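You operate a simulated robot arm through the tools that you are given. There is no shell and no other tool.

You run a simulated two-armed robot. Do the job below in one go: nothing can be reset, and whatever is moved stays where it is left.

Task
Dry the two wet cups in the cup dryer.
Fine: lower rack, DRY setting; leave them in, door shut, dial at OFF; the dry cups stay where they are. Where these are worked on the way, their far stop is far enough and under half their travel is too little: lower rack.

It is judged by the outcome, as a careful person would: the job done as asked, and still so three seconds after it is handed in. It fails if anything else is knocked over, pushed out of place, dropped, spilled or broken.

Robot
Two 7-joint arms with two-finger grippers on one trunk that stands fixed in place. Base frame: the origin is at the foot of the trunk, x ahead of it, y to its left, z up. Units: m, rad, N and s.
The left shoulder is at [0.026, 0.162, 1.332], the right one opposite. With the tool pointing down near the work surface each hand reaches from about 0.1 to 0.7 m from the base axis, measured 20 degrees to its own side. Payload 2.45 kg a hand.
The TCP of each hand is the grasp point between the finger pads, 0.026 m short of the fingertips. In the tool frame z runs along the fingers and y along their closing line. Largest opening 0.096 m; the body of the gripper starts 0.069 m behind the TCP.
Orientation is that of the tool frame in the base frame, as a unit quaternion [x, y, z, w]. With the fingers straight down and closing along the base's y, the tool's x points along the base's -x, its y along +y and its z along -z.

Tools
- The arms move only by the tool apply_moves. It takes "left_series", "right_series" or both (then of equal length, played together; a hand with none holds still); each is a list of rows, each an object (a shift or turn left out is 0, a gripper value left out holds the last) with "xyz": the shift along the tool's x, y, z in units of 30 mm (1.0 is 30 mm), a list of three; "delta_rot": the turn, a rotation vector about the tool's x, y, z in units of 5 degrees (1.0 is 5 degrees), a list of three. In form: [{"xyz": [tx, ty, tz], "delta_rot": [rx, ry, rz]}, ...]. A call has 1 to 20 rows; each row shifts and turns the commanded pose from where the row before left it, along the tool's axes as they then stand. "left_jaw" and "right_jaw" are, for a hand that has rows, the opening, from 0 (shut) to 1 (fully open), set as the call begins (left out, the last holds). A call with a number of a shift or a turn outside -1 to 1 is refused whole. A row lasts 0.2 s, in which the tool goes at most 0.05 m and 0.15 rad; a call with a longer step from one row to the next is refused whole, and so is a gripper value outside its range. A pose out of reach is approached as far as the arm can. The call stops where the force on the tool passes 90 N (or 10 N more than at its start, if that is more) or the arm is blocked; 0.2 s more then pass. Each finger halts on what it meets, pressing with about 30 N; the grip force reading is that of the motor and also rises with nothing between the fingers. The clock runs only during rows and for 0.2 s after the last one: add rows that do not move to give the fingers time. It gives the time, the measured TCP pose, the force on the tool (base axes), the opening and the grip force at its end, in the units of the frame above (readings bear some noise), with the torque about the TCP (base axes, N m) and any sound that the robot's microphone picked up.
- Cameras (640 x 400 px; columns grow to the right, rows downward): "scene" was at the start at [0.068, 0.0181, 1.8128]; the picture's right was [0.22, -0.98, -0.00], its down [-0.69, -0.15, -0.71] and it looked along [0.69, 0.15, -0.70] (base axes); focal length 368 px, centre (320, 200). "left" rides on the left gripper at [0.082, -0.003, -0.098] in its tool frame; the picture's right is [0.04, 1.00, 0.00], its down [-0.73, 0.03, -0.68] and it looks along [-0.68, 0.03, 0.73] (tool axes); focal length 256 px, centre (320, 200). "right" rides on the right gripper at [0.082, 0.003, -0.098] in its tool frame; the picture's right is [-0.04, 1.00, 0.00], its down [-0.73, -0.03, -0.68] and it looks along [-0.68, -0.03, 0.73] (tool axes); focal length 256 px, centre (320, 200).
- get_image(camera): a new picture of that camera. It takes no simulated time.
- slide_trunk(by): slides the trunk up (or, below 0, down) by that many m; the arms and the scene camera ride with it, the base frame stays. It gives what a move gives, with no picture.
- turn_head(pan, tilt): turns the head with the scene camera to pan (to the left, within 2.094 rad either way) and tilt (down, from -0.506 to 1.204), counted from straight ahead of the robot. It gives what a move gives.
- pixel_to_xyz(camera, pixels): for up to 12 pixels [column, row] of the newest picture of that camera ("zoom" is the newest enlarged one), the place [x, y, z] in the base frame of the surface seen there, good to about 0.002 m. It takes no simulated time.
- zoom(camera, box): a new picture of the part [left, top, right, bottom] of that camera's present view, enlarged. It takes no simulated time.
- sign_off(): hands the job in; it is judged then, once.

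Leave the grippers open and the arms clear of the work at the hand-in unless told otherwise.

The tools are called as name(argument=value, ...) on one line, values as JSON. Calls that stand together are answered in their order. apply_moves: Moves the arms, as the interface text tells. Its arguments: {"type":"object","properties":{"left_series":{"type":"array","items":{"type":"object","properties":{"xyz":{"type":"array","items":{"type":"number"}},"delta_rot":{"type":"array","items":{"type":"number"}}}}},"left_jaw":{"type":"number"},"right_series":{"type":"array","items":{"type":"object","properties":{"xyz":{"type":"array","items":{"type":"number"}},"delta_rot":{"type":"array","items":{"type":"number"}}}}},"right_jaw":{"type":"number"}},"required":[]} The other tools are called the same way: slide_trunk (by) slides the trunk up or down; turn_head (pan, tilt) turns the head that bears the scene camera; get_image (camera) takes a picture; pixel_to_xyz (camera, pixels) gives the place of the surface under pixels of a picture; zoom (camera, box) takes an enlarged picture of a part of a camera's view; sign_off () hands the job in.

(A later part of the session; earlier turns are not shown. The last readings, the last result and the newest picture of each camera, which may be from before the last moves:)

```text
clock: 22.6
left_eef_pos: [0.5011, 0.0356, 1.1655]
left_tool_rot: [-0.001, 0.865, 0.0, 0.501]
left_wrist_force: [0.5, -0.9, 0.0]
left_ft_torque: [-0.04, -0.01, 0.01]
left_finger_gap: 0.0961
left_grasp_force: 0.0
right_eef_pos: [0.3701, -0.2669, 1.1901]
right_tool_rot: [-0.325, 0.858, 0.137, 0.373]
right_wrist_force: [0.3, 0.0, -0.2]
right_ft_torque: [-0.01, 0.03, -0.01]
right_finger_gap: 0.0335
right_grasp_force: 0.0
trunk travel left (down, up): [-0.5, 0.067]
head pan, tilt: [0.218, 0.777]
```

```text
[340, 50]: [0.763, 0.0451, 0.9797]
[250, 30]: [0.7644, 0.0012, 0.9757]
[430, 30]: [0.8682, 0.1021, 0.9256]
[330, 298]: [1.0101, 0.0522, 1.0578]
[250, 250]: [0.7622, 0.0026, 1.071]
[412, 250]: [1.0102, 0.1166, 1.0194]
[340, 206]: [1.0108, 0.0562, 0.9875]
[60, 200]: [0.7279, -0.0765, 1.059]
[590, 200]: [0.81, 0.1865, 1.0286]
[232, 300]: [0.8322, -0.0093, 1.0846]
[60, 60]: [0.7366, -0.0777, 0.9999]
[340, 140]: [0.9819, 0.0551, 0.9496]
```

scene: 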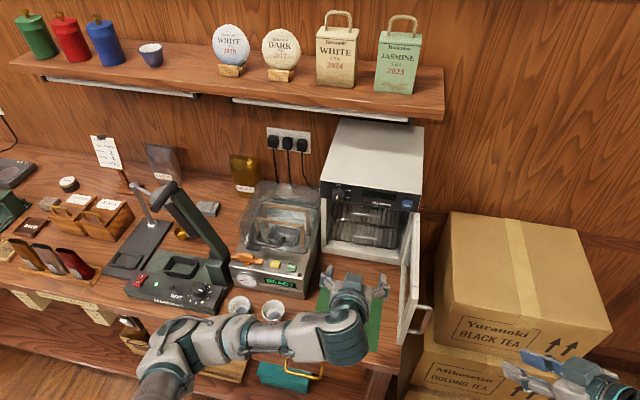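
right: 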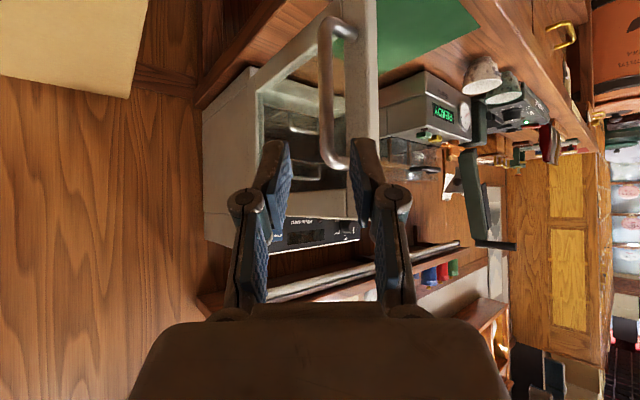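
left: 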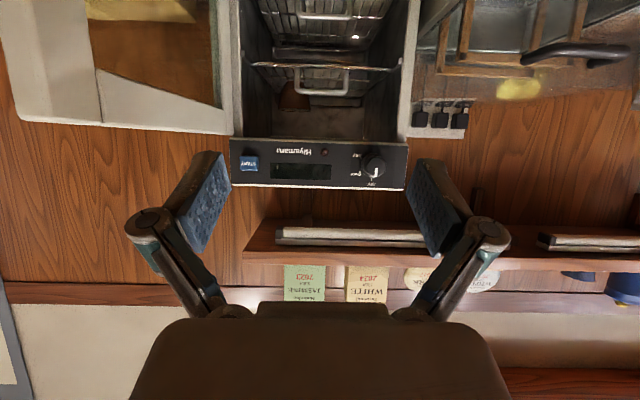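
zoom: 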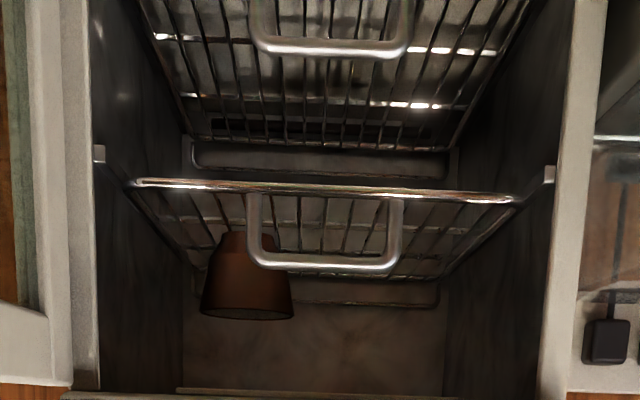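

The lower handle's bar is at about (0.765, y 0.002–0.077, z 0.980), the cup on the upper rack is well above at y≈−0.01. I'll roll the left hand +90° about its axis.

apply_moves(left_series=[{"delta_rot": [0, 0, 1]}, {"delta_rot": [0, 0, 1]}, {"delta_rot": [0, 0, 1]}, {"delta_rot": [0, 0, 1]}, {"delta_rot": [0, 0, 1]}, {"delta_rot": [0, 0, 1]}, {"delta_rot": [0, 0, 1]}, {"delta_rot": [0, 0, 1]}, {"delta_rot": [0, 0, 1]}, {"delta_rot": [0, 0, 1]}, {"delta_rot": [0, 0, 1]}, {"delta_rot": [0, 0, 1]}, {"delta_rot": [0, 0, 1]}, {"delta_rot": [0, 0, 1]}, {"delta_rot": [0, 0, 1]}, {"delta_rot": [0, 0, 1]}, {"delta_rot": [0, 0, 1]}, {"delta_rot": [0, 0, 1]}, {}])

get_image(camera="scene")

get_image(camera="left")

```text
clock: 26.6
left_eef_pos: [0.4984, 0.035, 1.1658]
left_tool_rot: [0.612, 0.612, 0.355, 0.354]
left_wrist_force: [0.2, 0.8, -0.3]
left_ft_torque: [0.01, 0.01, 0.02]
left_finger_gap: 0.096
left_grasp_force: 0.0
right_eef_pos: [0.3715, -0.2642, 1.1896]
right_tool_rot: [-0.325, 0.859, 0.136, 0.373]
right_wrist_force: [-0.7, -0.9, 0.2]
right_ft_torque: [-0.02, 0.01, -0.01]
right_finger_gap: 0.0336
right_grasp_force: 0.2
trunk travel left (down, up): [-0.5, 0.067]
head pan, tilt: [0.218, 0.777]
```

```text
taken
```

scene: 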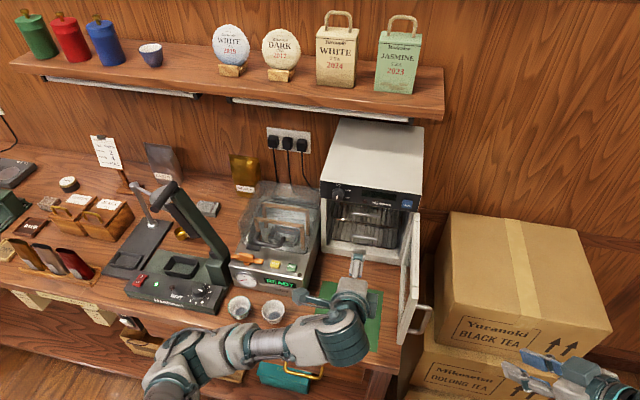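

```text
taken
```

left: 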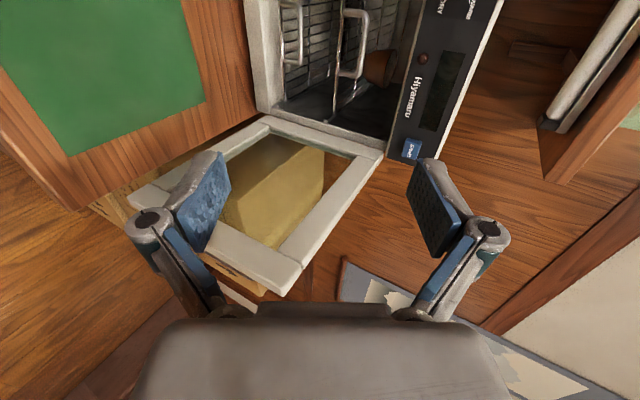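

The left hand is now rolled with fingers closing up-and-down and no contacts. I'll narrow its jaw to 0.22 and move to a stand-off 7 cm from the lower rack's handle, at about (0.699,0.04,1.022).

apply_moves(left_jaw=0.22, left_series=[{"xyz": [0.0185, -0.091, 0.91]}, {"xyz": [0.0185, -0.091, 0.91]}, {"xyz": [0.0185, -0.091, 0.91]}, {"xyz": [0.0185, -0.091, 0.91]}, {"xyz": [0.0185, -0.091, 0.91]}, {"xyz": [0.0185, -0.091, 0.91]}, {"xyz": [0.0185, -0.091, 0.91]}, {"xyz": [0.0185, -0.091, 0.91]}, {"xyz": [0.0185, -0.091, 0.91]}, {}])

get_image(camera="left")

get_image(camera="scene")

```text
clock: 28.8
left_eef_pos: [0.7004, 0.041, 1.0248]
left_tool_rot: [0.612, 0.613, 0.354, 0.354]
left_wrist_force: [0.8, -0.2, -0.1]
left_ft_torque: [-0.02, 0.02, 0.04]
left_finger_gap: 0.0212
left_grasp_force: 0.1
right_eef_pos: [0.3707, -0.2667, 1.1891]
right_tool_rot: [-0.325, 0.858, 0.137, 0.374]
right_wrist_force: [0.1, -0.4, -0.1]
right_ft_torque: [-0.02, -0.01, 0.0]
right_finger_gap: 0.0338
right_grasp_force: 0.0
trunk travel left (down, up): [-0.5, 0.067]
head pan, tilt: [0.218, 0.777]
```

```text
taken
```

left: 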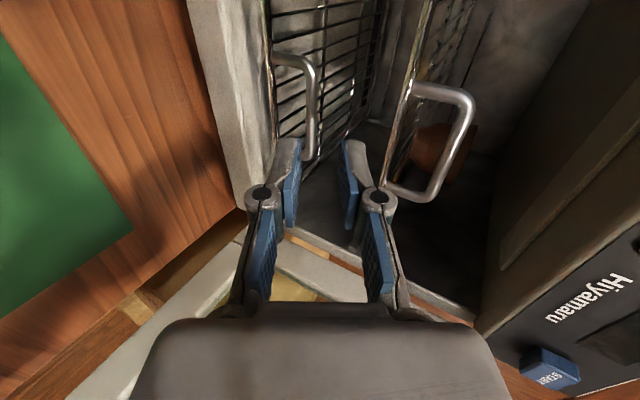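

```text
taken
```

scene: 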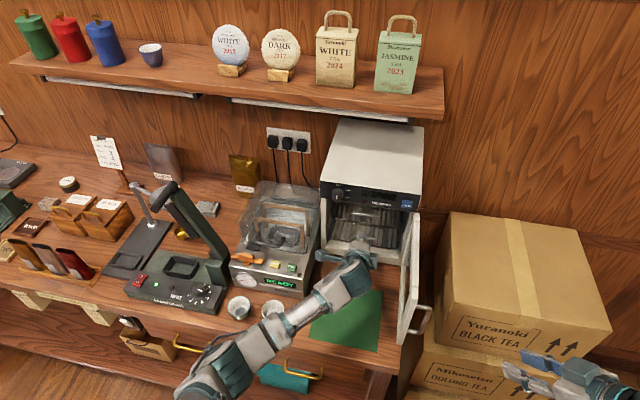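

The lower handle appears at about (313,75)–(311,155) in the left view, upper handle bar at (465,120). I'll measure both bars from this closer view.

zoom(camera="left", box=[230, 30, 490, 240])

pixel_to_xyz(camera="left", pixels=[[314, 80], [315, 100], [313, 120], [312, 140], [310, 152], [295, 58], [285, 57], [270, 120], [460, 130], [443, 170], [406, 110], [300, 148]])

```text
1.90 times, centred on (360, 135) of left
```

zoom: 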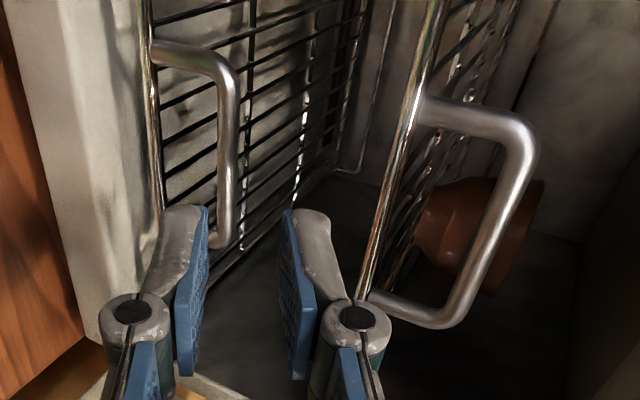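

```text
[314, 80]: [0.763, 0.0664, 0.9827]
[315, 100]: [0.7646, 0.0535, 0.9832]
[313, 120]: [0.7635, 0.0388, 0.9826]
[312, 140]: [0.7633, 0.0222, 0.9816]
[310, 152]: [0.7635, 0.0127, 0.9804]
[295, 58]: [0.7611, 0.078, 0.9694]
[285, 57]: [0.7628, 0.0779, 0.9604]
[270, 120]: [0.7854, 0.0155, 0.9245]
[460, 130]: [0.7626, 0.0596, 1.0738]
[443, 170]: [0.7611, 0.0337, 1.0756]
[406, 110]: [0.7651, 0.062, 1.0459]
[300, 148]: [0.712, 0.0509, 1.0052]
```

The lower bar's centre is about (0.765, 0.041, 0.9805), about 6 mm thick. I'll advance 70 mm so that it lies between the fingers.

apply_moves(left_series=[{"xyz": [0, -0.023, 0.47]}, {"xyz": [0, -0.023, 0.47]}, {"xyz": [0, -0.023, 0.47]}, {"xyz": [0, -0.023, 0.47]}, {"xyz": [0, -0.023, 0.47]}, {}])

zoom(camera="left", box=[200, 30, 480, 260])

```text
clock: 30.2
left_eef_pos: [0.7607, 0.0396, 0.9844]
left_tool_rot: [0.612, 0.612, 0.355, 0.353]
left_wrist_force: [-0.7, -0.1, 0.1]
left_ft_torque: [0.03, -0.02, 0.02]
left_finger_gap: 0.0211
left_grasp_force: 0.0
right_eef_pos: [0.3725, -0.2658, 1.1896]
right_tool_rot: [-0.325, 0.858, 0.136, 0.373]
right_wrist_force: [0.2, 0.2, 0.3]
right_ft_torque: [-0.02, 0.01, 0.01]
right_finger_gap: 0.0336
right_grasp_force: 0.1
trunk travel left (down, up): [-0.5, 0.067]
head pan, tilt: [0.218, 0.777]
```

```text
1.74 times, centred on (340, 145) of left
```

zoom: 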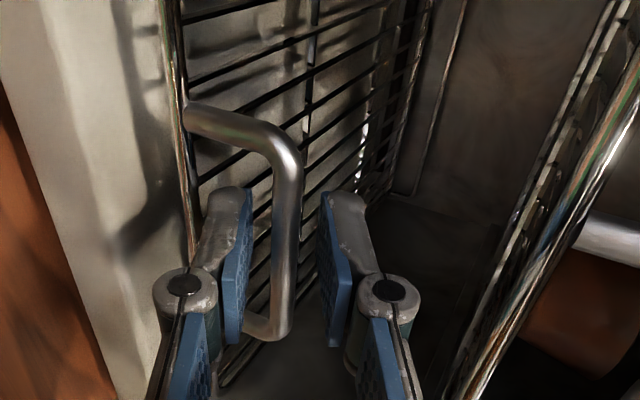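

The bar sits between the two fingers with the lower finger inside the loop. I'll close the left gripper.

apply_moves(left_jaw=0, left_series=[{}, {}, {}])

zoom(camera="left", box=[200, 30, 480, 260])

```text
clock: 31.0
left_eef_pos: [0.7595, 0.0406, 0.9835]
left_tool_rot: [0.611, 0.613, 0.354, 0.353]
left_wrist_force: [-3.2, 0.5, -3.4]
left_ft_torque: [0.54, 0.0, -0.5]
left_finger_gap: 0.0068
left_grasp_force: 35.3
right_eef_pos: [0.3702, -0.2654, 1.1895]
right_tool_rot: [-0.325, 0.858, 0.137, 0.374]
right_wrist_force: [0.2, 0.2, 1.1]
right_ft_torque: [-0.01, -0.01, 0.0]
right_finger_gap: 0.0336
right_grasp_force: 0.2
trunk travel left (down, up): [-0.5, 0.067]
head pan, tilt: [0.218, 0.777]
```

```text
1.74 times, centred on (340, 145) of left
```

zoom: 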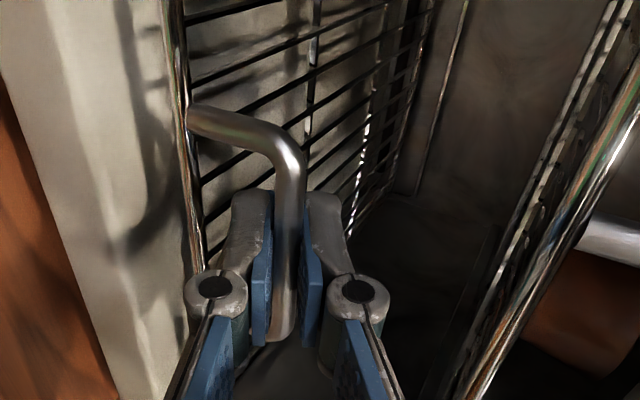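

Gripped (gap 6.8 mm). I'll pull the lower rack straight towards the robot, 90 mm first.

apply_moves(left_series=[{"xyz": [0, -0.25, -0.433]}, {"xyz": [0, -0.25, -0.433]}, {"xyz": [0, -0.25, -0.433]}, {"xyz": [0, -0.25, -0.433]}, {"xyz": [0, -0.25, -0.433]}, {"xyz": [0, -0.25, -0.433]}, {}])

get_image(camera="left")

get_image(camera="scene")

```text
clock: 32.6
left_eef_pos: [0.6701, 0.0404, 0.9831]
left_tool_rot: [0.612, 0.613, 0.354, 0.353]
left_wrist_force: [-0.2, 0.8, -5.9]
left_ft_torque: [0.51, 0.09, -0.52]
left_finger_gap: 0.007
left_grasp_force: 35.7
right_eef_pos: [0.372, -0.2654, 1.19]
right_tool_rot: [-0.326, 0.858, 0.137, 0.373]
right_wrist_force: [0.1, 0.2, -0.3]
right_ft_torque: [0.01, -0.01, -0.01]
right_finger_gap: 0.0334
right_grasp_force: 0.1
trunk travel left (down, up): [-0.5, 0.067]
head pan, tilt: [0.218, 0.777]
```

```text
taken
```

left: 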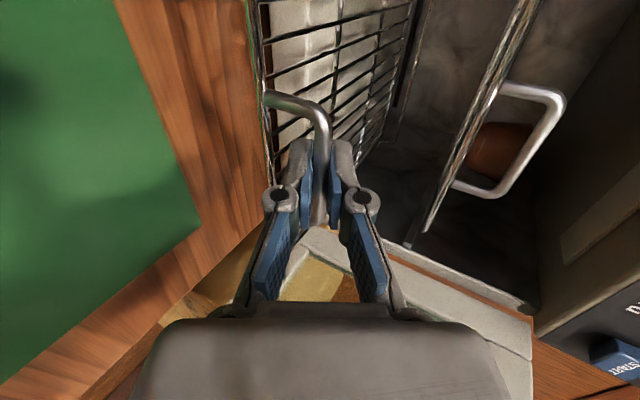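

```text
taken
```

scene: 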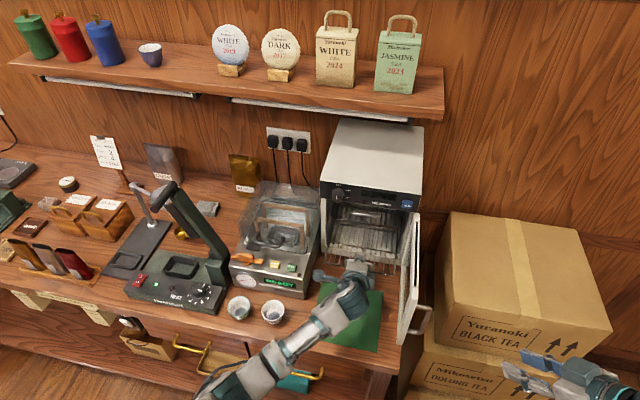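

The rack slides easily (90 mm out, ~0 N). I'll continue in small steps watching for the stop.

apply_moves(left_series=[{"xyz": [0, -0.2, -0.346]}, {"xyz": [0, -0.2, -0.346]}, {"xyz": [0, -0.2, -0.346]}, {}])

```text
clock: 33.6
left_eef_pos: [0.635, 0.0399, 0.9834]
left_tool_rot: [0.612, 0.613, 0.354, 0.354]
left_wrist_force: [-0.8, -1.8, -2.6]
left_ft_torque: [0.75, -0.01, -0.15]
left_finger_gap: 0.0069
left_grasp_force: 35.1
right_eef_pos: [0.3714, -0.2671, 1.1898]
right_tool_rot: [-0.326, 0.858, 0.137, 0.373]
right_wrist_force: [0.2, 0.1, 0.4]
right_ft_torque: [-0.01, 0.0, 0.0]
right_finger_gap: 0.0336
right_grasp_force: 0.1
trunk travel left (down, up): [-0.5, 0.067]
head pan, tilt: [0.218, 0.777]
```

Still free at x≈0.635 (125 mm out). I'll keep going in 9 mm steps.

apply_moves(left_series=[{"xyz": [0, -0.15, -0.26]}, {"xyz": [0, -0.15, -0.26]}, {"xyz": [0, -0.15, -0.26]}, {}])

```text
clock: 34.6
left_eef_pos: [0.6063, 0.0402, 0.9831]
left_tool_rot: [0.612, 0.613, 0.353, 0.354]
left_wrist_force: [-0.2, -4.9, -4.1]
left_ft_torque: [0.6, 0.05, -0.32]
left_finger_gap: 0.0068
left_grasp_force: 35.1
right_eef_pos: [0.3713, -0.2666, 1.1891]
right_tool_rot: [-0.325, 0.858, 0.137, 0.373]
right_wrist_force: [0.2, 0.3, 0.3]
right_ft_torque: [0.04, -0.01, -0.04]
right_finger_gap: 0.0337
right_grasp_force: 0.2
trunk travel left (down, up): [-0.5, 0.067]
head pan, tilt: [0.218, 0.777]
```

153 mm out, still no stop. Two more small steps, then look.

apply_moves(left_series=[{"xyz": [0, -0.15, -0.26]}, {"xyz": [0, -0.15, -0.26]}, {}])

get_image(camera="scene")

get_image(camera="left")

```text
clock: 35.4
left_eef_pos: [0.5881, 0.041, 0.9832]
left_tool_rot: [0.612, 0.614, 0.353, 0.353]
left_wrist_force: [-0.6, -3.2, -4.6]
left_ft_torque: [0.39, 0.04, -0.69]
left_finger_gap: 0.007
left_grasp_force: 34.9
right_eef_pos: [0.3719, -0.2661, 1.1888]
right_tool_rot: [-0.325, 0.858, 0.137, 0.373]
right_wrist_force: [-0.2, -0.4, 0.4]
right_ft_torque: [0.01, 0.0, -0.01]
right_finger_gap: 0.0337
right_grasp_force: 0.1
trunk travel left (down, up): [-0.5, 0.067]
head pan, tilt: [0.218, 0.777]
```

```text
taken
```

scene: 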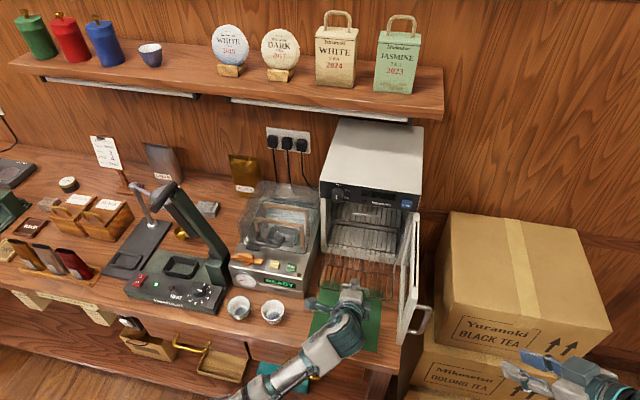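

```text
taken
```

left: 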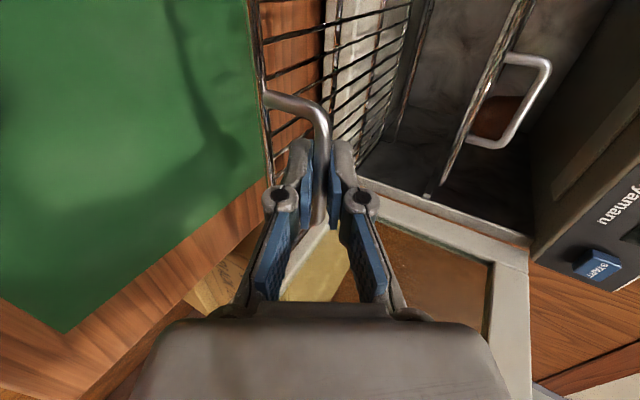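

171 mm out and about 80 mm of the rack is still inside. I'll try two more 9 mm steps to find the stop.

apply_moves(left_series=[{"xyz": [0, -0.15, -0.26]}, {"xyz": [0, -0.15, -0.26]}, {}])

```text
clock: 36.2
left_eef_pos: [0.5711, 0.0415, 0.9838]
left_tool_rot: [0.613, 0.612, 0.353, 0.354]
left_wrist_force: [-0.4, -4.7, -4.5]
left_ft_torque: [0.67, 0.02, -0.19]
left_finger_gap: 0.0068
left_grasp_force: 35.1
right_eef_pos: [0.3723, -0.2661, 1.1897]
right_tool_rot: [-0.325, 0.858, 0.137, 0.374]
right_wrist_force: [-0.1, 0.4, 1.1]
right_ft_torque: [-0.02, 0.01, 0.01]
right_finger_gap: 0.0335
right_grasp_force: 0.1
trunk travel left (down, up): [-0.5, 0.067]
head pan, tilt: [0.218, 0.777]
```

188 mm out with no stop yet; one more pair of small steps.

apply_moves(left_series=[{"xyz": [0, -0.1, -0.173]}, {"xyz": [0, -0.1, -0.173]}, {}])

get_image(camera="left")

```text
clock: 37.0
left_eef_pos: [0.5638, 0.0425, 0.9871]
left_tool_rot: [0.61, 0.612, 0.356, 0.357]
left_wrist_force: [42.6, -5.5, 13.4]
left_ft_torque: [0.67, -0.42, -0.48]
left_finger_gap: 0.0075
left_grasp_force: 35.9
right_eef_pos: [0.3744, -0.266, 1.1886]
right_tool_rot: [-0.325, 0.858, 0.137, 0.373]
right_wrist_force: [-0.1, -0.3, 0.2]
right_ft_torque: [0.03, 0.0, -0.01]
right_finger_gap: 0.034
right_grasp_force: 0.1
trunk travel left (down, up): [-0.5, 0.067]
head pan, tilt: [0.218, 0.777]
```

```text
taken
```

left: 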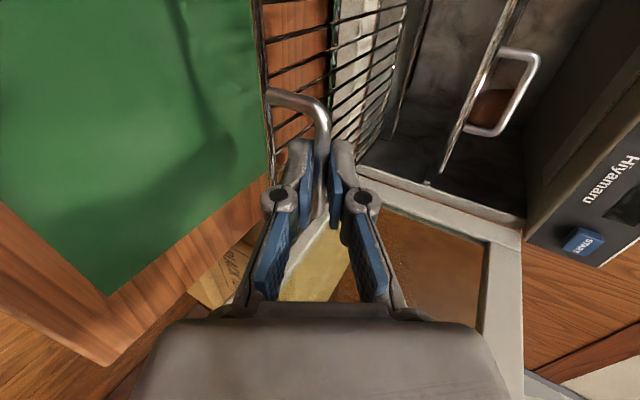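

The stop is felt now (42 N at x≈0.564, ≈195 mm out). I'll ease back 4 mm, open the fingers and withdraw along the tool axis.

apply_moves(left_series=[{"xyz": [0, 0.067, 0.115]}, {}])

apply_moves(left_jaw=0.22, left_series=[{}, {}, {"xyz": [0, 0, -0.6]}, {"xyz": [0, 0, -0.9]}, {"xyz": [0, 0, -0.9]}, {"xyz": [0, 0, -0.9]}, {}])

get_image(camera="scene")

get_image(camera="left")

```text
clock: 37.6
left_eef_pos: [0.5637, 0.042, 0.9858]
left_tool_rot: [0.61, 0.613, 0.355, 0.355]
left_wrist_force: [17.5, 2.8, 28.0]
left_ft_torque: [0.39, -0.45, -0.7]
left_finger_gap: 0.0071
left_grasp_force: 35.3
right_eef_pos: [0.3704, -0.2652, 1.1904]
right_tool_rot: [-0.326, 0.858, 0.137, 0.373]
right_wrist_force: [0.6, -0.6, -0.4]
right_ft_torque: [0.0, -0.01, -0.01]
right_finger_gap: 0.0335
right_grasp_force: 0.1
trunk travel left (down, up): [-0.5, 0.067]
head pan, tilt: [0.218, 0.777]
```

```text
clock: 39.2
left_eef_pos: [0.4766, 0.0439, 1.0309]
left_tool_rot: [0.611, 0.613, 0.353, 0.354]
left_wrist_force: [-0.2, 0.2, 0.3]
left_ft_torque: [0.0, 0.01, -0.01]
left_finger_gap: 0.0211
left_grasp_force: 0.0
right_eef_pos: [0.3725, -0.2655, 1.1891]
right_tool_rot: [-0.326, 0.858, 0.137, 0.373]
right_wrist_force: [-0.2, 0.1, 0.0]
right_ft_torque: [-0.02, 0.0, 0.01]
right_finger_gap: 0.0336
right_grasp_force: 0.0
trunk travel left (down, up): [-0.5, 0.067]
head pan, tilt: [0.218, 0.777]
```

```text
taken
```

scene: 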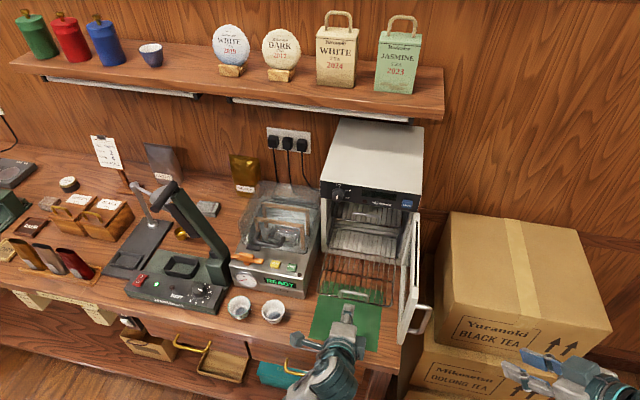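

```text
taken
```

left: 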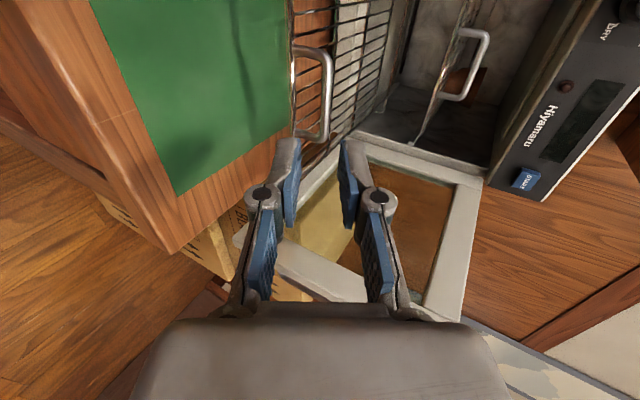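

The rack is out and free. I'll zoom on it in the scene view to measure its frame, wires and height, and recheck the cups.

zoom(camera="scene", box=[300, 180, 430, 320])

pixel_to_xyz(camera="zoom", pixels=[[80, 240], [75, 290], [230, 330], [235, 280], [395, 290], [370, 320], [150, 330], [370, 260], [100, 195], [330, 220], [215, 300], [470, 200]])

zoom(camera="scene", box=[222, 288, 294, 333])

pixel_to_xyz(camera="zoom", pixels=[[60, 180], [253, 150], [170, 75], [140, 246], [363, 200], [557, 190], [480, 112], [450, 290]])

```text
2.86 times, centred on (365, 250) of scene
```

zoom: 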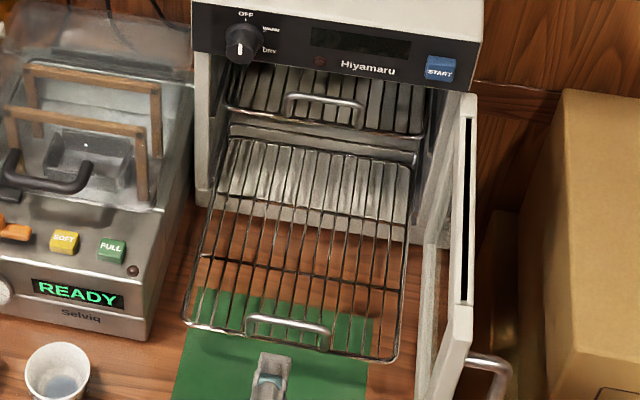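

```text
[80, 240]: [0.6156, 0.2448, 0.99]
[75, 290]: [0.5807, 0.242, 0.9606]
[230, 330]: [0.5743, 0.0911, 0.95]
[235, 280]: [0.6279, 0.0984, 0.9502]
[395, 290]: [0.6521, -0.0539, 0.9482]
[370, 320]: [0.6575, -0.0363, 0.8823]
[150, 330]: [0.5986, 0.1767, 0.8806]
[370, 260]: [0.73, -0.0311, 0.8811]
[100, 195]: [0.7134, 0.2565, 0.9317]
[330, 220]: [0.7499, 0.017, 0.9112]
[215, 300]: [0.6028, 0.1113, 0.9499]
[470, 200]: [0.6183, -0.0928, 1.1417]
```

```text
8.89 times, centred on (258, 310) of scene
```

zoom: 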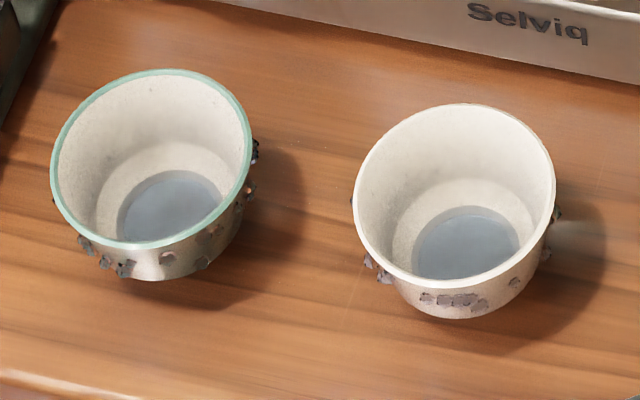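

```text
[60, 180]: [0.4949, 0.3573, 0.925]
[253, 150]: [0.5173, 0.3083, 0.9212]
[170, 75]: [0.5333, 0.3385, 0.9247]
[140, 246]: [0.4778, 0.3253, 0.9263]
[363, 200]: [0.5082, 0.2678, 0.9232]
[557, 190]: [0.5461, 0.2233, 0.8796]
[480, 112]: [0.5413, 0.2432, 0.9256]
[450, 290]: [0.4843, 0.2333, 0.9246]
```

Rack surface is at z≈0.950, spanning x 0.567–0.82 and y −0.05–0.13. The cups haven't moved. I'll raise the left hand, shift it left and turn it back to tool-down.

apply_moves(left_jaw=1, left_series=[{"xyz": [0.9, 0.866, -0.5]}, {"xyz": [0.9, 0.866, -0.5]}, {"xyz": [0.9, 0.866, -0.5]}, {"xyz": [0.9, 0.866, -0.5]}, {"delta_rot": [0, 0, -1]}, {"delta_rot": [0, 0, -1]}, {"delta_rot": [0, 0, -1]}, {"delta_rot": [0, 0, -1]}, {"delta_rot": [0, 0, -1]}, {"delta_rot": [0, 0, -1]}, {"delta_rot": [0, 0, -1]}, {"delta_rot": [0, 0, -1]}, {"delta_rot": [0, 0, -1]}, {"delta_rot": [0, 0, -1]}, {"delta_rot": [0, 0, -1]}, {"delta_rot": [0, 0, -1]}, {"delta_rot": [0, 0, -1]}, {"delta_rot": [0, 0, -1]}, {"delta_rot": [0, 0, -1]}, {"delta_rot": [0, 0, -1]}])

apply_moves(left_series=[{"delta_rot": [0, 0, -1]}, {"delta_rot": [0, 0, -1]}, {"delta_rot": [0, 1, 0]}, {"delta_rot": [0, 1, 0]}, {"delta_rot": [0, 1, 0]}, {"delta_rot": [0, 1, 0]}, {"delta_rot": [0, 1, 0]}, {"delta_rot": [0, 1, 0]}, {"delta_rot": [0, 1, 0]}, {"delta_rot": [0, 1, 0]}, {"delta_rot": [0, 1, 0]}, {"delta_rot": [0, 1, 0]}, {"delta_rot": [0, 1, 0]}, {"delta_rot": [0, 1, 0]}, {}])

get_image(camera="scene")

get_image(camera="left")

```text
clock: 43.4
left_eef_pos: [0.4771, 0.15, 1.1532]
left_tool_rot: [0.074, 0.863, 0.044, 0.498]
left_wrist_force: [0.3, 0.4, 0.2]
left_ft_torque: [0.01, -0.02, 0.01]
left_finger_gap: 0.0962
left_grasp_force: 0.1
right_eef_pos: [0.3706, -0.266, 1.1893]
right_tool_rot: [-0.325, 0.858, 0.137, 0.374]
right_wrist_force: [-0.4, 0.5, 0.2]
right_ft_torque: [0.01, -0.03, 0.0]
right_finger_gap: 0.0335
right_grasp_force: 0.1
trunk travel left (down, up): [-0.5, 0.067]
head pan, tilt: [0.218, 0.777]
```

```text
clock: 46.6
left_eef_pos: [0.5647, 0.154, 1.0375]
left_tool_rot: [0.0, 1.0, -0.001, 0.001]
left_wrist_force: [-0.4, 0.7, -0.6]
left_ft_torque: [0.0, -0.03, -0.02]
left_finger_gap: 0.0959
left_grasp_force: 0.1
left hand out of reach, approached as far as the arm can: row 8, 9, 10, 11, 12, 13, 14
right_eef_pos: [0.3716, -0.2653, 1.1901]
right_tool_rot: [-0.325, 0.858, 0.136, 0.374]
right_wrist_force: [0.0, 0.5, -0.8]
right_ft_torque: [-0.02, -0.01, -0.04]
right_finger_gap: 0.0335
right_grasp_force: 0.0
trunk travel left (down, up): [-0.5, 0.067]
head pan, tilt: [0.218, 0.777]
```

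```text
taken
```

scene: 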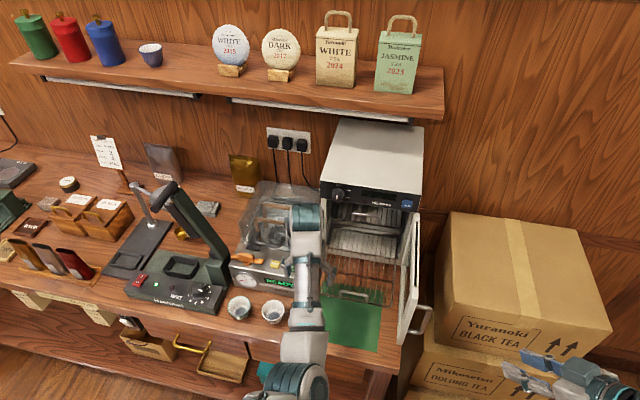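

```text
taken
```

left: 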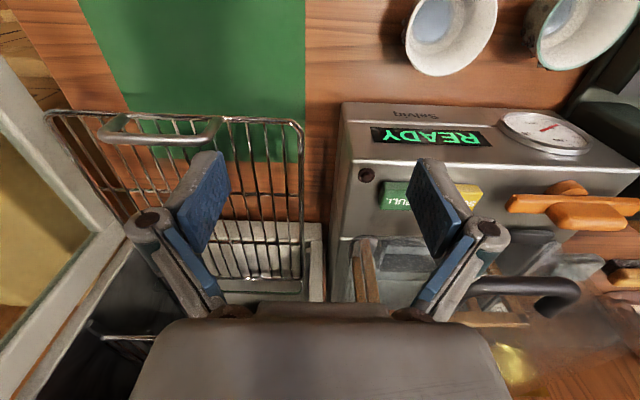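

The left wrist ran out of reach while levelling and the hand drifted to (0.565,0.154,1.038), tool down, no contact. I'll test with a small upward step and see how the pose responds.

apply_moves(left_series=[{"xyz": [0, 0, -0.5]}, {}])

get_image(camera="scene")

```text
clock: 47.2
left_eef_pos: [0.5732, 0.156, 1.047]
left_tool_rot: [0.0, 1.0, 0.0, 0.0]
left_wrist_force: [0.6, 0.3, 0.1]
left_ft_torque: [0.0, 0.01, 0.01]
left_finger_gap: 0.0959
left_grasp_force: 0.0
left hand out of reach, approached as far as the arm can: row 1
right_eef_pos: [0.3711, -0.2659, 1.189]
right_tool_rot: [-0.326, 0.858, 0.136, 0.374]
right_wrist_force: [0.6, 0.5, -0.2]
right_ft_torque: [0.0, -0.01, 0.01]
right_finger_gap: 0.0334
right_grasp_force: 0.1
trunk travel left (down, up): [-0.5, 0.067]
head pan, tilt: [0.218, 0.777]
```

```text
taken
```

scene: 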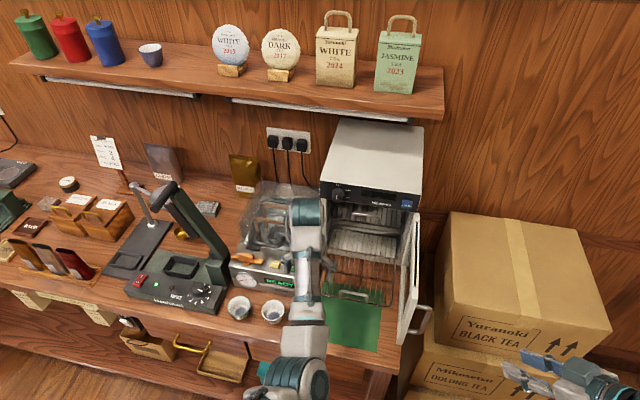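

The hand rises but is limited by the wrist with the elbow hanging low. I'll pitch it forward 30° again to free the wrist and see where it settles.

apply_moves(left_series=[{"delta_rot": [0, -1, 0]}, {"delta_rot": [0, -1, 0]}, {"delta_rot": [0, -1, 0]}, {"delta_rot": [0, -1, 0]}, {"delta_rot": [0, -1, 0]}, {"delta_rot": [0, -1, 0]}, {}])

get_image(camera="scene")

```text
clock: 48.8
left_eef_pos: [0.5793, 0.1703, 1.0571]
left_tool_rot: [-0.007, 0.962, 0.013, 0.271]
left_wrist_force: [0.2, -0.9, 0.0]
left_ft_torque: [0.01, -0.01, -0.01]
left_finger_gap: 0.0958
left_grasp_force: 0.1
right_eef_pos: [0.3712, -0.266, 1.1905]
right_tool_rot: [-0.325, 0.858, 0.136, 0.374]
right_wrist_force: [-0.3, 0.4, -0.1]
right_ft_torque: [-0.01, -0.01, 0.02]
right_finger_gap: 0.0336
right_grasp_force: 0.1
trunk travel left (down, up): [-0.5, 0.067]
head pan, tilt: [0.218, 0.777]
```

```text
taken
```

scene: 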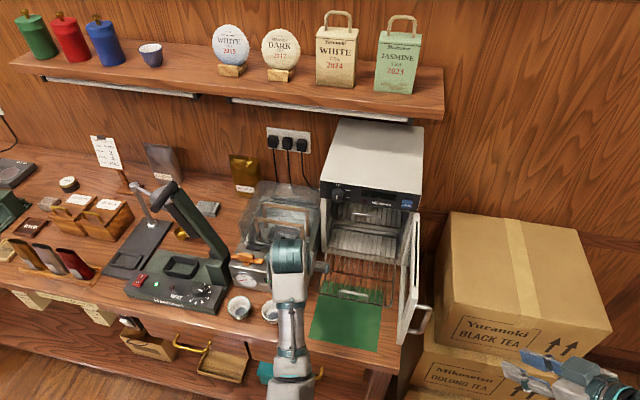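

The hand settled at (0.579,0.170,1.057). I'll return to the place where this turn worked before, (0.50,0.036,1.165) with 60° pitch, and then level the tool down from there.

apply_moves(left_series=[{"delta_rot": [0, -1, 0]}, {"delta_rot": [0, -1, 0]}, {"delta_rot": [0, -1, 0]}, {"delta_rot": [0, -1, 0]}, {"delta_rot": [0, -1, 0]}, {"delta_rot": [0, -1, 0]}, {"xyz": [-0.257, -0.638, -0.583]}, {"xyz": [-0.257, -0.638, -0.583]}, {"xyz": [-0.257, -0.638, -0.583]}, {"xyz": [-0.257, -0.638, -0.583]}, {"xyz": [-0.257, -0.638, -0.583]}, {"xyz": [-0.257, -0.638, -0.583]}, {"xyz": [-0.257, -0.638, -0.583]}, {}])

get_image(camera="scene")

```text
clock: 51.8
left_eef_pos: [0.4957, 0.0335, 1.1464]
left_tool_rot: [0.005, 0.865, 0.022, 0.501]
left_wrist_force: [-0.2, -0.3, -0.3]
left_ft_torque: [0.0, -0.02, 0.0]
left_finger_gap: 0.096
left_grasp_force: 0.0
right_eef_pos: [0.3715, -0.2663, 1.1896]
right_tool_rot: [-0.325, 0.858, 0.137, 0.373]
right_wrist_force: [0.6, -0.2, -0.5]
right_ft_torque: [-0.02, 0.0, 0.0]
right_finger_gap: 0.0338
right_grasp_force: 0.0
trunk travel left (down, up): [-0.5, 0.067]
head pan, tilt: [0.218, 0.777]
```

```text
taken
```

scene: 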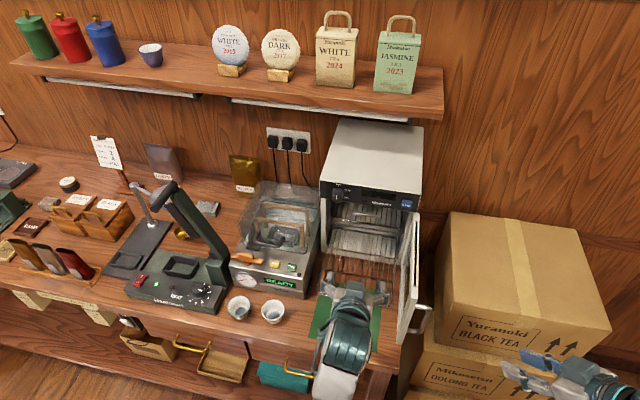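

The elbow has ended up tucked under the hand instead of out to the left. Before swinging it outward I'll check the height of the heat sealer's raised arm and the table edge for clearance.

pixel_to_xyz(camera="scene", pixels=[[172, 190], [165, 200], [215, 265], [135, 188], [140, 215], [270, 240], [200, 335], [330, 352], [95, 300], [182, 305], [35, 240], [90, 215]])

turn_head(pan=0.218, tilt=1.15)

get_image(camera="scene")

```text
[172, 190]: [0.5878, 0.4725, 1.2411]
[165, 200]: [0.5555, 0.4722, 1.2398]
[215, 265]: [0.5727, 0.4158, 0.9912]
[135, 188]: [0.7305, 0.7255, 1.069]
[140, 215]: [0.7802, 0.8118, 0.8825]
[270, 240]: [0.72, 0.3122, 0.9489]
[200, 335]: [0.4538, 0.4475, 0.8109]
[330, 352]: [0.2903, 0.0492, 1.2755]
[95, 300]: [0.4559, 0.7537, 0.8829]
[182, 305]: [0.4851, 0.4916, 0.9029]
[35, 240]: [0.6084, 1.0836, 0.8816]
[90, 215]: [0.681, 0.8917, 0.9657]
```

```text
clock: 52.6
left_eef_pos: [0.495, 0.0341, 1.1454]
left_tool_rot: [0.006, 0.865, 0.021, 0.501]
left_wrist_force: [0.3, 0.1, -0.3]
left_ft_torque: [0.01, -0.01, -0.01]
left_finger_gap: 0.0959
left_grasp_force: 0.1
right_eef_pos: [0.371, -0.2663, 1.1902]
right_tool_rot: [-0.325, 0.858, 0.137, 0.374]
right_wrist_force: [-0.9, 0.2, -0.3]
right_ft_torque: [0.02, 0.01, 0.01]
right_finger_gap: 0.0336
right_grasp_force: 0.0
trunk travel left (down, up): [-0.5, 0.067]
head pan, tilt: [0.218, 1.15]
```

```text
taken
```

scene: 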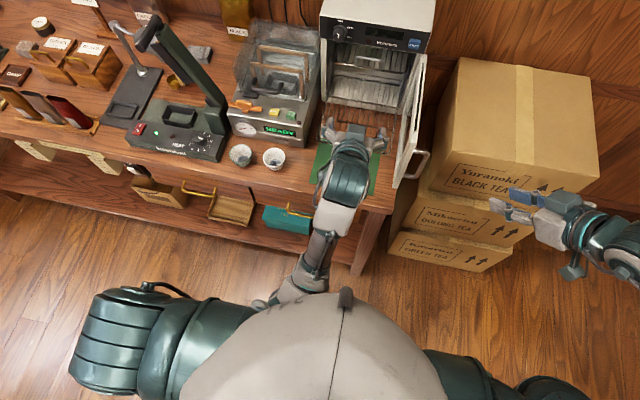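

Seen from above, the left elbow is tucked inward under the chest. To swing it out to the left, I'll move the left hand left to about (0.465,0.185,1.205) and turn it to point to the right, well above everything.

apply_moves(left_series=[{"xyz": [-0.206, 0.833, -0.311]}, {"xyz": [-0.206, 0.833, -0.311]}, {"xyz": [-0.206, 0.833, -0.311]}, {"xyz": [-0.206, 0.833, -0.311]}, {"xyz": [-0.206, 0.833, -0.311]}, {"xyz": [-0.206, 0.833, -0.311]}, {"delta_rot": [0.866, 0, 0.5]}, {"delta_rot": [0.866, 0, 0.5]}, {"delta_rot": [0.866, 0, 0.5]}, {"delta_rot": [0.866, 0, 0.5]}, {"delta_rot": [0.866, 0, 0.5]}, {"delta_rot": [0.866, 0, 0.5]}, {"delta_rot": [0.866, 0, 0.5]}, {"delta_rot": [0.866, 0, 0.5]}, {"delta_rot": [0.866, 0, 0.5]}, {"delta_rot": [0.866, 0, 0.5]}, {"delta_rot": [0.866, 0, 0.5]}, {"delta_rot": [0.866, 0, 0.5]}, {}])

get_image(camera="scene")

```text
clock: 56.6
left_eef_pos: [0.4622, 0.1706, 1.2155]
left_tool_rot: [0.433, 0.749, -0.25, 0.434]
left_wrist_force: [0.2, -0.3, 0.5]
left_ft_torque: [-0.01, 0.03, -0.01]
left_finger_gap: 0.096
left_grasp_force: 0.0
right_eef_pos: [0.37, -0.2658, 1.189]
right_tool_rot: [-0.325, 0.858, 0.136, 0.373]
right_wrist_force: [0.7, -0.8, -0.3]
right_ft_torque: [-0.02, 0.01, 0.03]
right_finger_gap: 0.0336
right_grasp_force: 0.0
trunk travel left (down, up): [-0.5, 0.067]
head pan, tilt: [0.218, 1.15]
```

```text
taken
```

scene: 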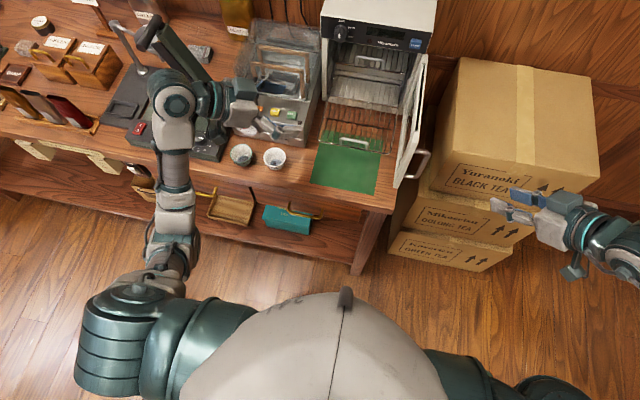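

The arm now runs straight ahead from the left shoulder. I'll turn the hand a further 30° to point right and then begin levelling the tool downward by 30°, watching the elbow.

apply_moves(left_series=[{"delta_rot": [0.866, 0, 0.5]}, {"delta_rot": [0.866, 0, 0.5]}, {"delta_rot": [0.866, 0, 0.5]}, {"delta_rot": [0.866, 0, 0.5]}, {"delta_rot": [0.866, 0, 0.5]}, {"delta_rot": [0.866, 0, 0.5]}, {"delta_rot": [0, 1, 0]}, {"delta_rot": [0, 1, 0]}, {"delta_rot": [0, 1, 0]}, {"delta_rot": [0, 1, 0]}, {"delta_rot": [0, 1, 0]}, {"delta_rot": [0, 1, 0]}, {}])

get_image(camera="scene")

```text
clock: 59.5
left_eef_pos: [0.4635, 0.171, 1.2143]
left_tool_rot: [0.682, 0.684, -0.183, 0.183]
left_wrist_force: [0.3, -0.5, -0.9]
left_ft_torque: [0.0, -0.01, -0.02]
left_finger_gap: 0.096
left_grasp_force: 0.0
right_eef_pos: [0.3716, -0.2662, 1.1887]
right_tool_rot: [-0.326, 0.858, 0.137, 0.373]
right_wrist_force: [0.0, 0.3, 0.1]
right_ft_torque: [0.02, 0.0, 0.0]
right_finger_gap: 0.0337
right_grasp_force: 0.1
trunk travel left (down, up): [-0.5, 0.067]
head pan, tilt: [0.218, 1.15]
```

```text
taken
```

scene: 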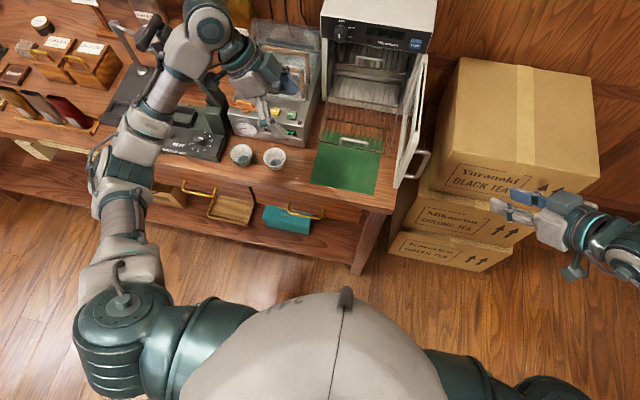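

That worked: the elbow has swung out to the left and there was no reach warning. I'll finish levelling the tool to straight down.

apply_moves(left_series=[{"delta_rot": [0, 1, 0]}, {"delta_rot": [0, 1, 0]}, {"delta_rot": [0, 1, 0]}, {"delta_rot": [0, 1, 0]}, {"delta_rot": [0, 1, 0]}, {"delta_rot": [0, 1, 0]}, {}])

get_image(camera="scene")

get_image(camera="left")

```text
clock: 61.0
left_eef_pos: [0.4623, 0.1711, 1.2149]
left_tool_rot: [0.706, 0.708, 0.0, -0.001]
left_wrist_force: [0.4, 0.0, 0.6]
left_ft_torque: [-0.02, -0.02, 0.0]
left_finger_gap: 0.0958
left_grasp_force: 0.0
right_eef_pos: [0.3708, -0.2652, 1.1902]
right_tool_rot: [-0.326, 0.858, 0.137, 0.373]
right_wrist_force: [1.0, 0.7, 0.9]
right_ft_torque: [-0.03, 0.01, 0.01]
right_finger_gap: 0.0335
right_grasp_force: 0.1
trunk travel left (down, up): [-0.5, 0.067]
head pan, tilt: [0.218, 1.15]
```

```text
taken
```

scene: 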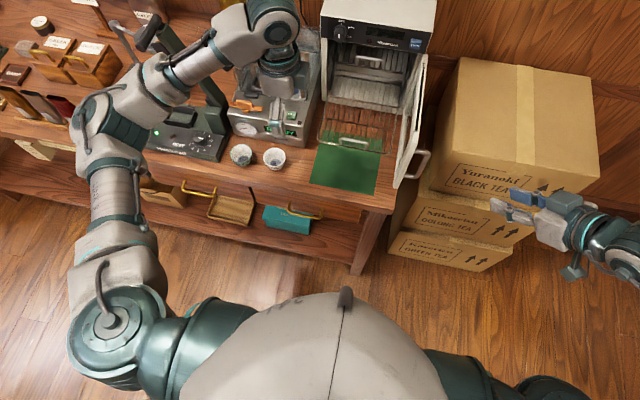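

```text
taken
```

left: 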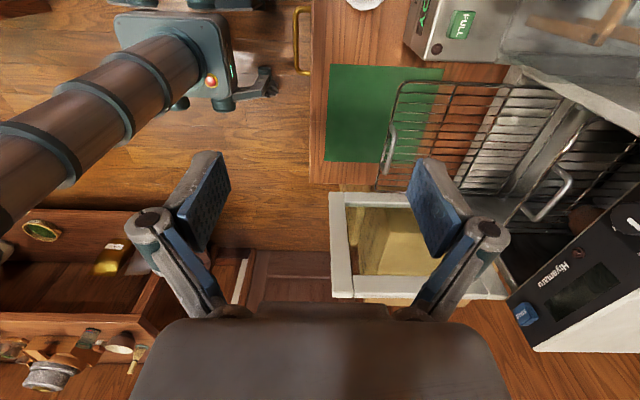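

Tool is straight down with the elbow out. Now I'll yaw the hand back 90° so the fingers close along y as at the start.

apply_moves(left_series=[{"delta_rot": [0, 0, -1]}, {"delta_rot": [0, 0, -1]}, {"delta_rot": [0, 0, -1]}, {"delta_rot": [0, 0, -1]}, {"delta_rot": [0, 0, -1]}, {"delta_rot": [0, 0, -1]}, {"delta_rot": [0, 0, -1]}, {"delta_rot": [0, 0, -1]}, {"delta_rot": [0, 0, -1]}, {"delta_rot": [0, 0, -1]}, {"delta_rot": [0, 0, -1]}, {"delta_rot": [0, 0, -1]}, {"delta_rot": [0, 0, -1]}, {"delta_rot": [0, 0, -1]}, {"delta_rot": [0, 0, -1]}, {"delta_rot": [0, 0, -1]}, {"delta_rot": [0, 0, -1]}, {"delta_rot": [0, 0, -1]}, {}])

get_image(camera="scene")

get_image(camera="left")

```text
clock: 65.0
left_eef_pos: [0.463, 0.1709, 1.214]
left_tool_rot: [-0.001, 1.0, 0.001, 0.0]
left_wrist_force: [1.1, 0.3, 0.1]
left_ft_torque: [0.0, -0.05, -0.02]
left_finger_gap: 0.0961
left_grasp_force: 0.0
right_eef_pos: [0.3714, -0.2662, 1.19]
right_tool_rot: [-0.325, 0.858, 0.136, 0.374]
right_wrist_force: [0.8, 0.3, -0.5]
right_ft_torque: [0.04, 0.01, -0.01]
right_finger_gap: 0.0336
right_grasp_force: 0.1
trunk travel left (down, up): [-0.5, 0.067]
head pan, tilt: [0.218, 1.15]
```

```text
taken
```

scene: 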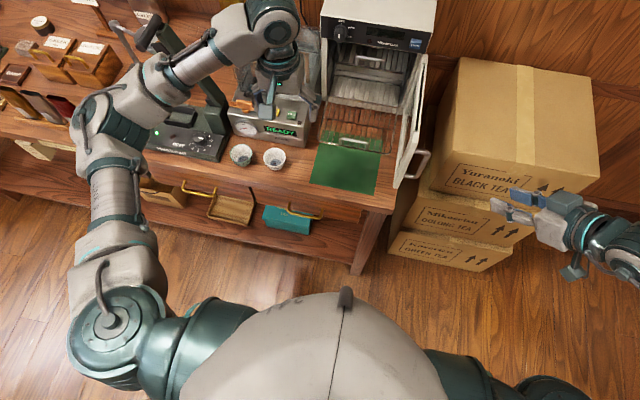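

```text
taken
```

left: 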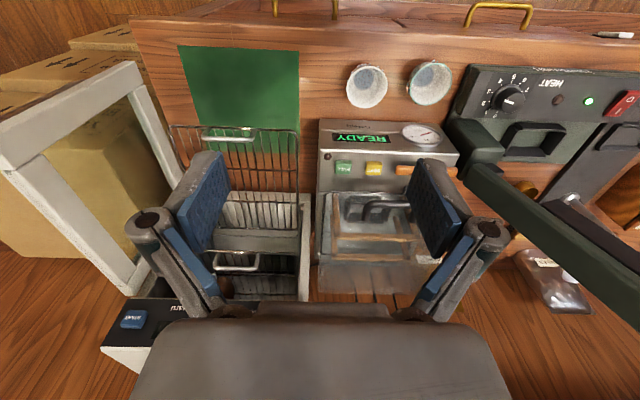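

Back to the standard tool-down pose at (0.463,0.171,1.214) with elbow out. From the left camera the white cup is at (367,86) and the green-rimmed one at (430,82). I'll zoom and fix their rim centres.

zoom(camera="left", box=[330, 45, 470, 125])

pixel_to_xyz(camera="left", pixels=[[348, 85], [386, 85], [367, 66], [367, 105], [410, 83], [450, 83], [430, 63], [430, 103]])

```text
4.57 times, centred on (400, 85) of left
```

zoom: 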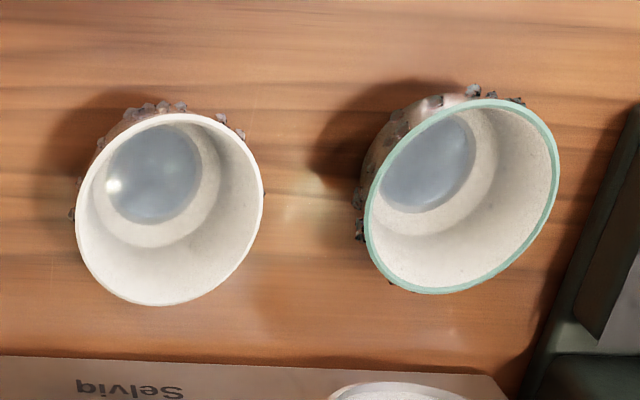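

```text
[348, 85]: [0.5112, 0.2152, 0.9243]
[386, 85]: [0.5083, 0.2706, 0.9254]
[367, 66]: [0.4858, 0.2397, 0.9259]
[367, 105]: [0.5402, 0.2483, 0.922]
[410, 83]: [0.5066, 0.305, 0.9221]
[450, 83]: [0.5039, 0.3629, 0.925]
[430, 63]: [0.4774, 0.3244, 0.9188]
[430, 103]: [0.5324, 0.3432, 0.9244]
```

White cup centre ≈(0.513,0.2425), green-rimmed ≈(0.505,0.334); rims at z≈0.925; there's a little water shine in each, so I'll keep them upright. I'll narrow the left jaw to 0.85 and hover above the white cup at z≈1.02.

apply_moves(left_jaw=0.85, left_series=[{"xyz": [-0.208, 0.298, 0.808]}, {"xyz": [-0.208, 0.298, 0.808]}, {"xyz": [-0.208, 0.298, 0.808]}, {"xyz": [-0.208, 0.298, 0.808]}, {"xyz": [-0.208, 0.298, 0.808]}, {"xyz": [-0.208, 0.298, 0.808]}, {"xyz": [-0.208, 0.298, 0.808]}, {"xyz": [-0.208, 0.298, 0.808]}, {}])

get_image(camera="left")

get_image(camera="scene")

```text
clock: 67.0
left_eef_pos: [0.5129, 0.2419, 1.0204]
left_tool_rot: [0.0, 1.0, 0.0, 0.0]
left_wrist_force: [0.6, 0.0, 0.2]
left_ft_torque: [0.0, 0.01, 0.03]
left_finger_gap: 0.0814
left_grasp_force: 0.1
right_eef_pos: [0.3705, -0.2652, 1.1893]
right_tool_rot: [-0.326, 0.858, 0.137, 0.374]
right_wrist_force: [-0.2, -0.5, 0.5]
right_ft_torque: [-0.03, -0.03, -0.01]
right_finger_gap: 0.0335
right_grasp_force: 0.2
trunk travel left (down, up): [-0.5, 0.067]
head pan, tilt: [0.218, 1.15]
```

```text
taken
```

left: 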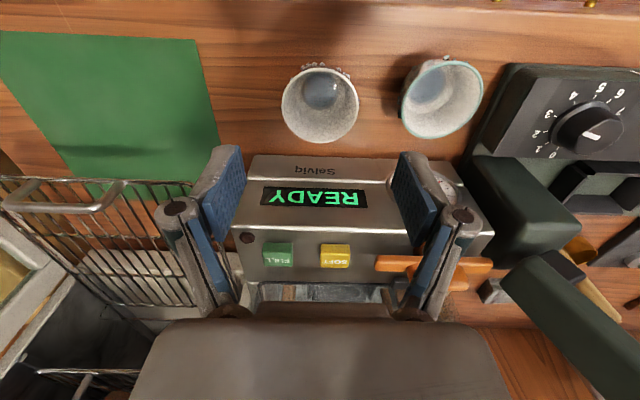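

```text
taken
```

scene: 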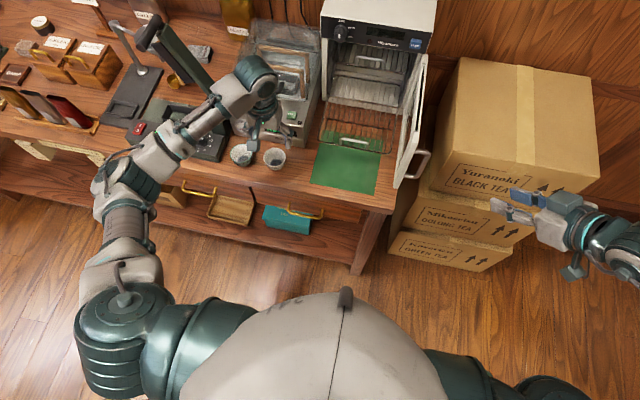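

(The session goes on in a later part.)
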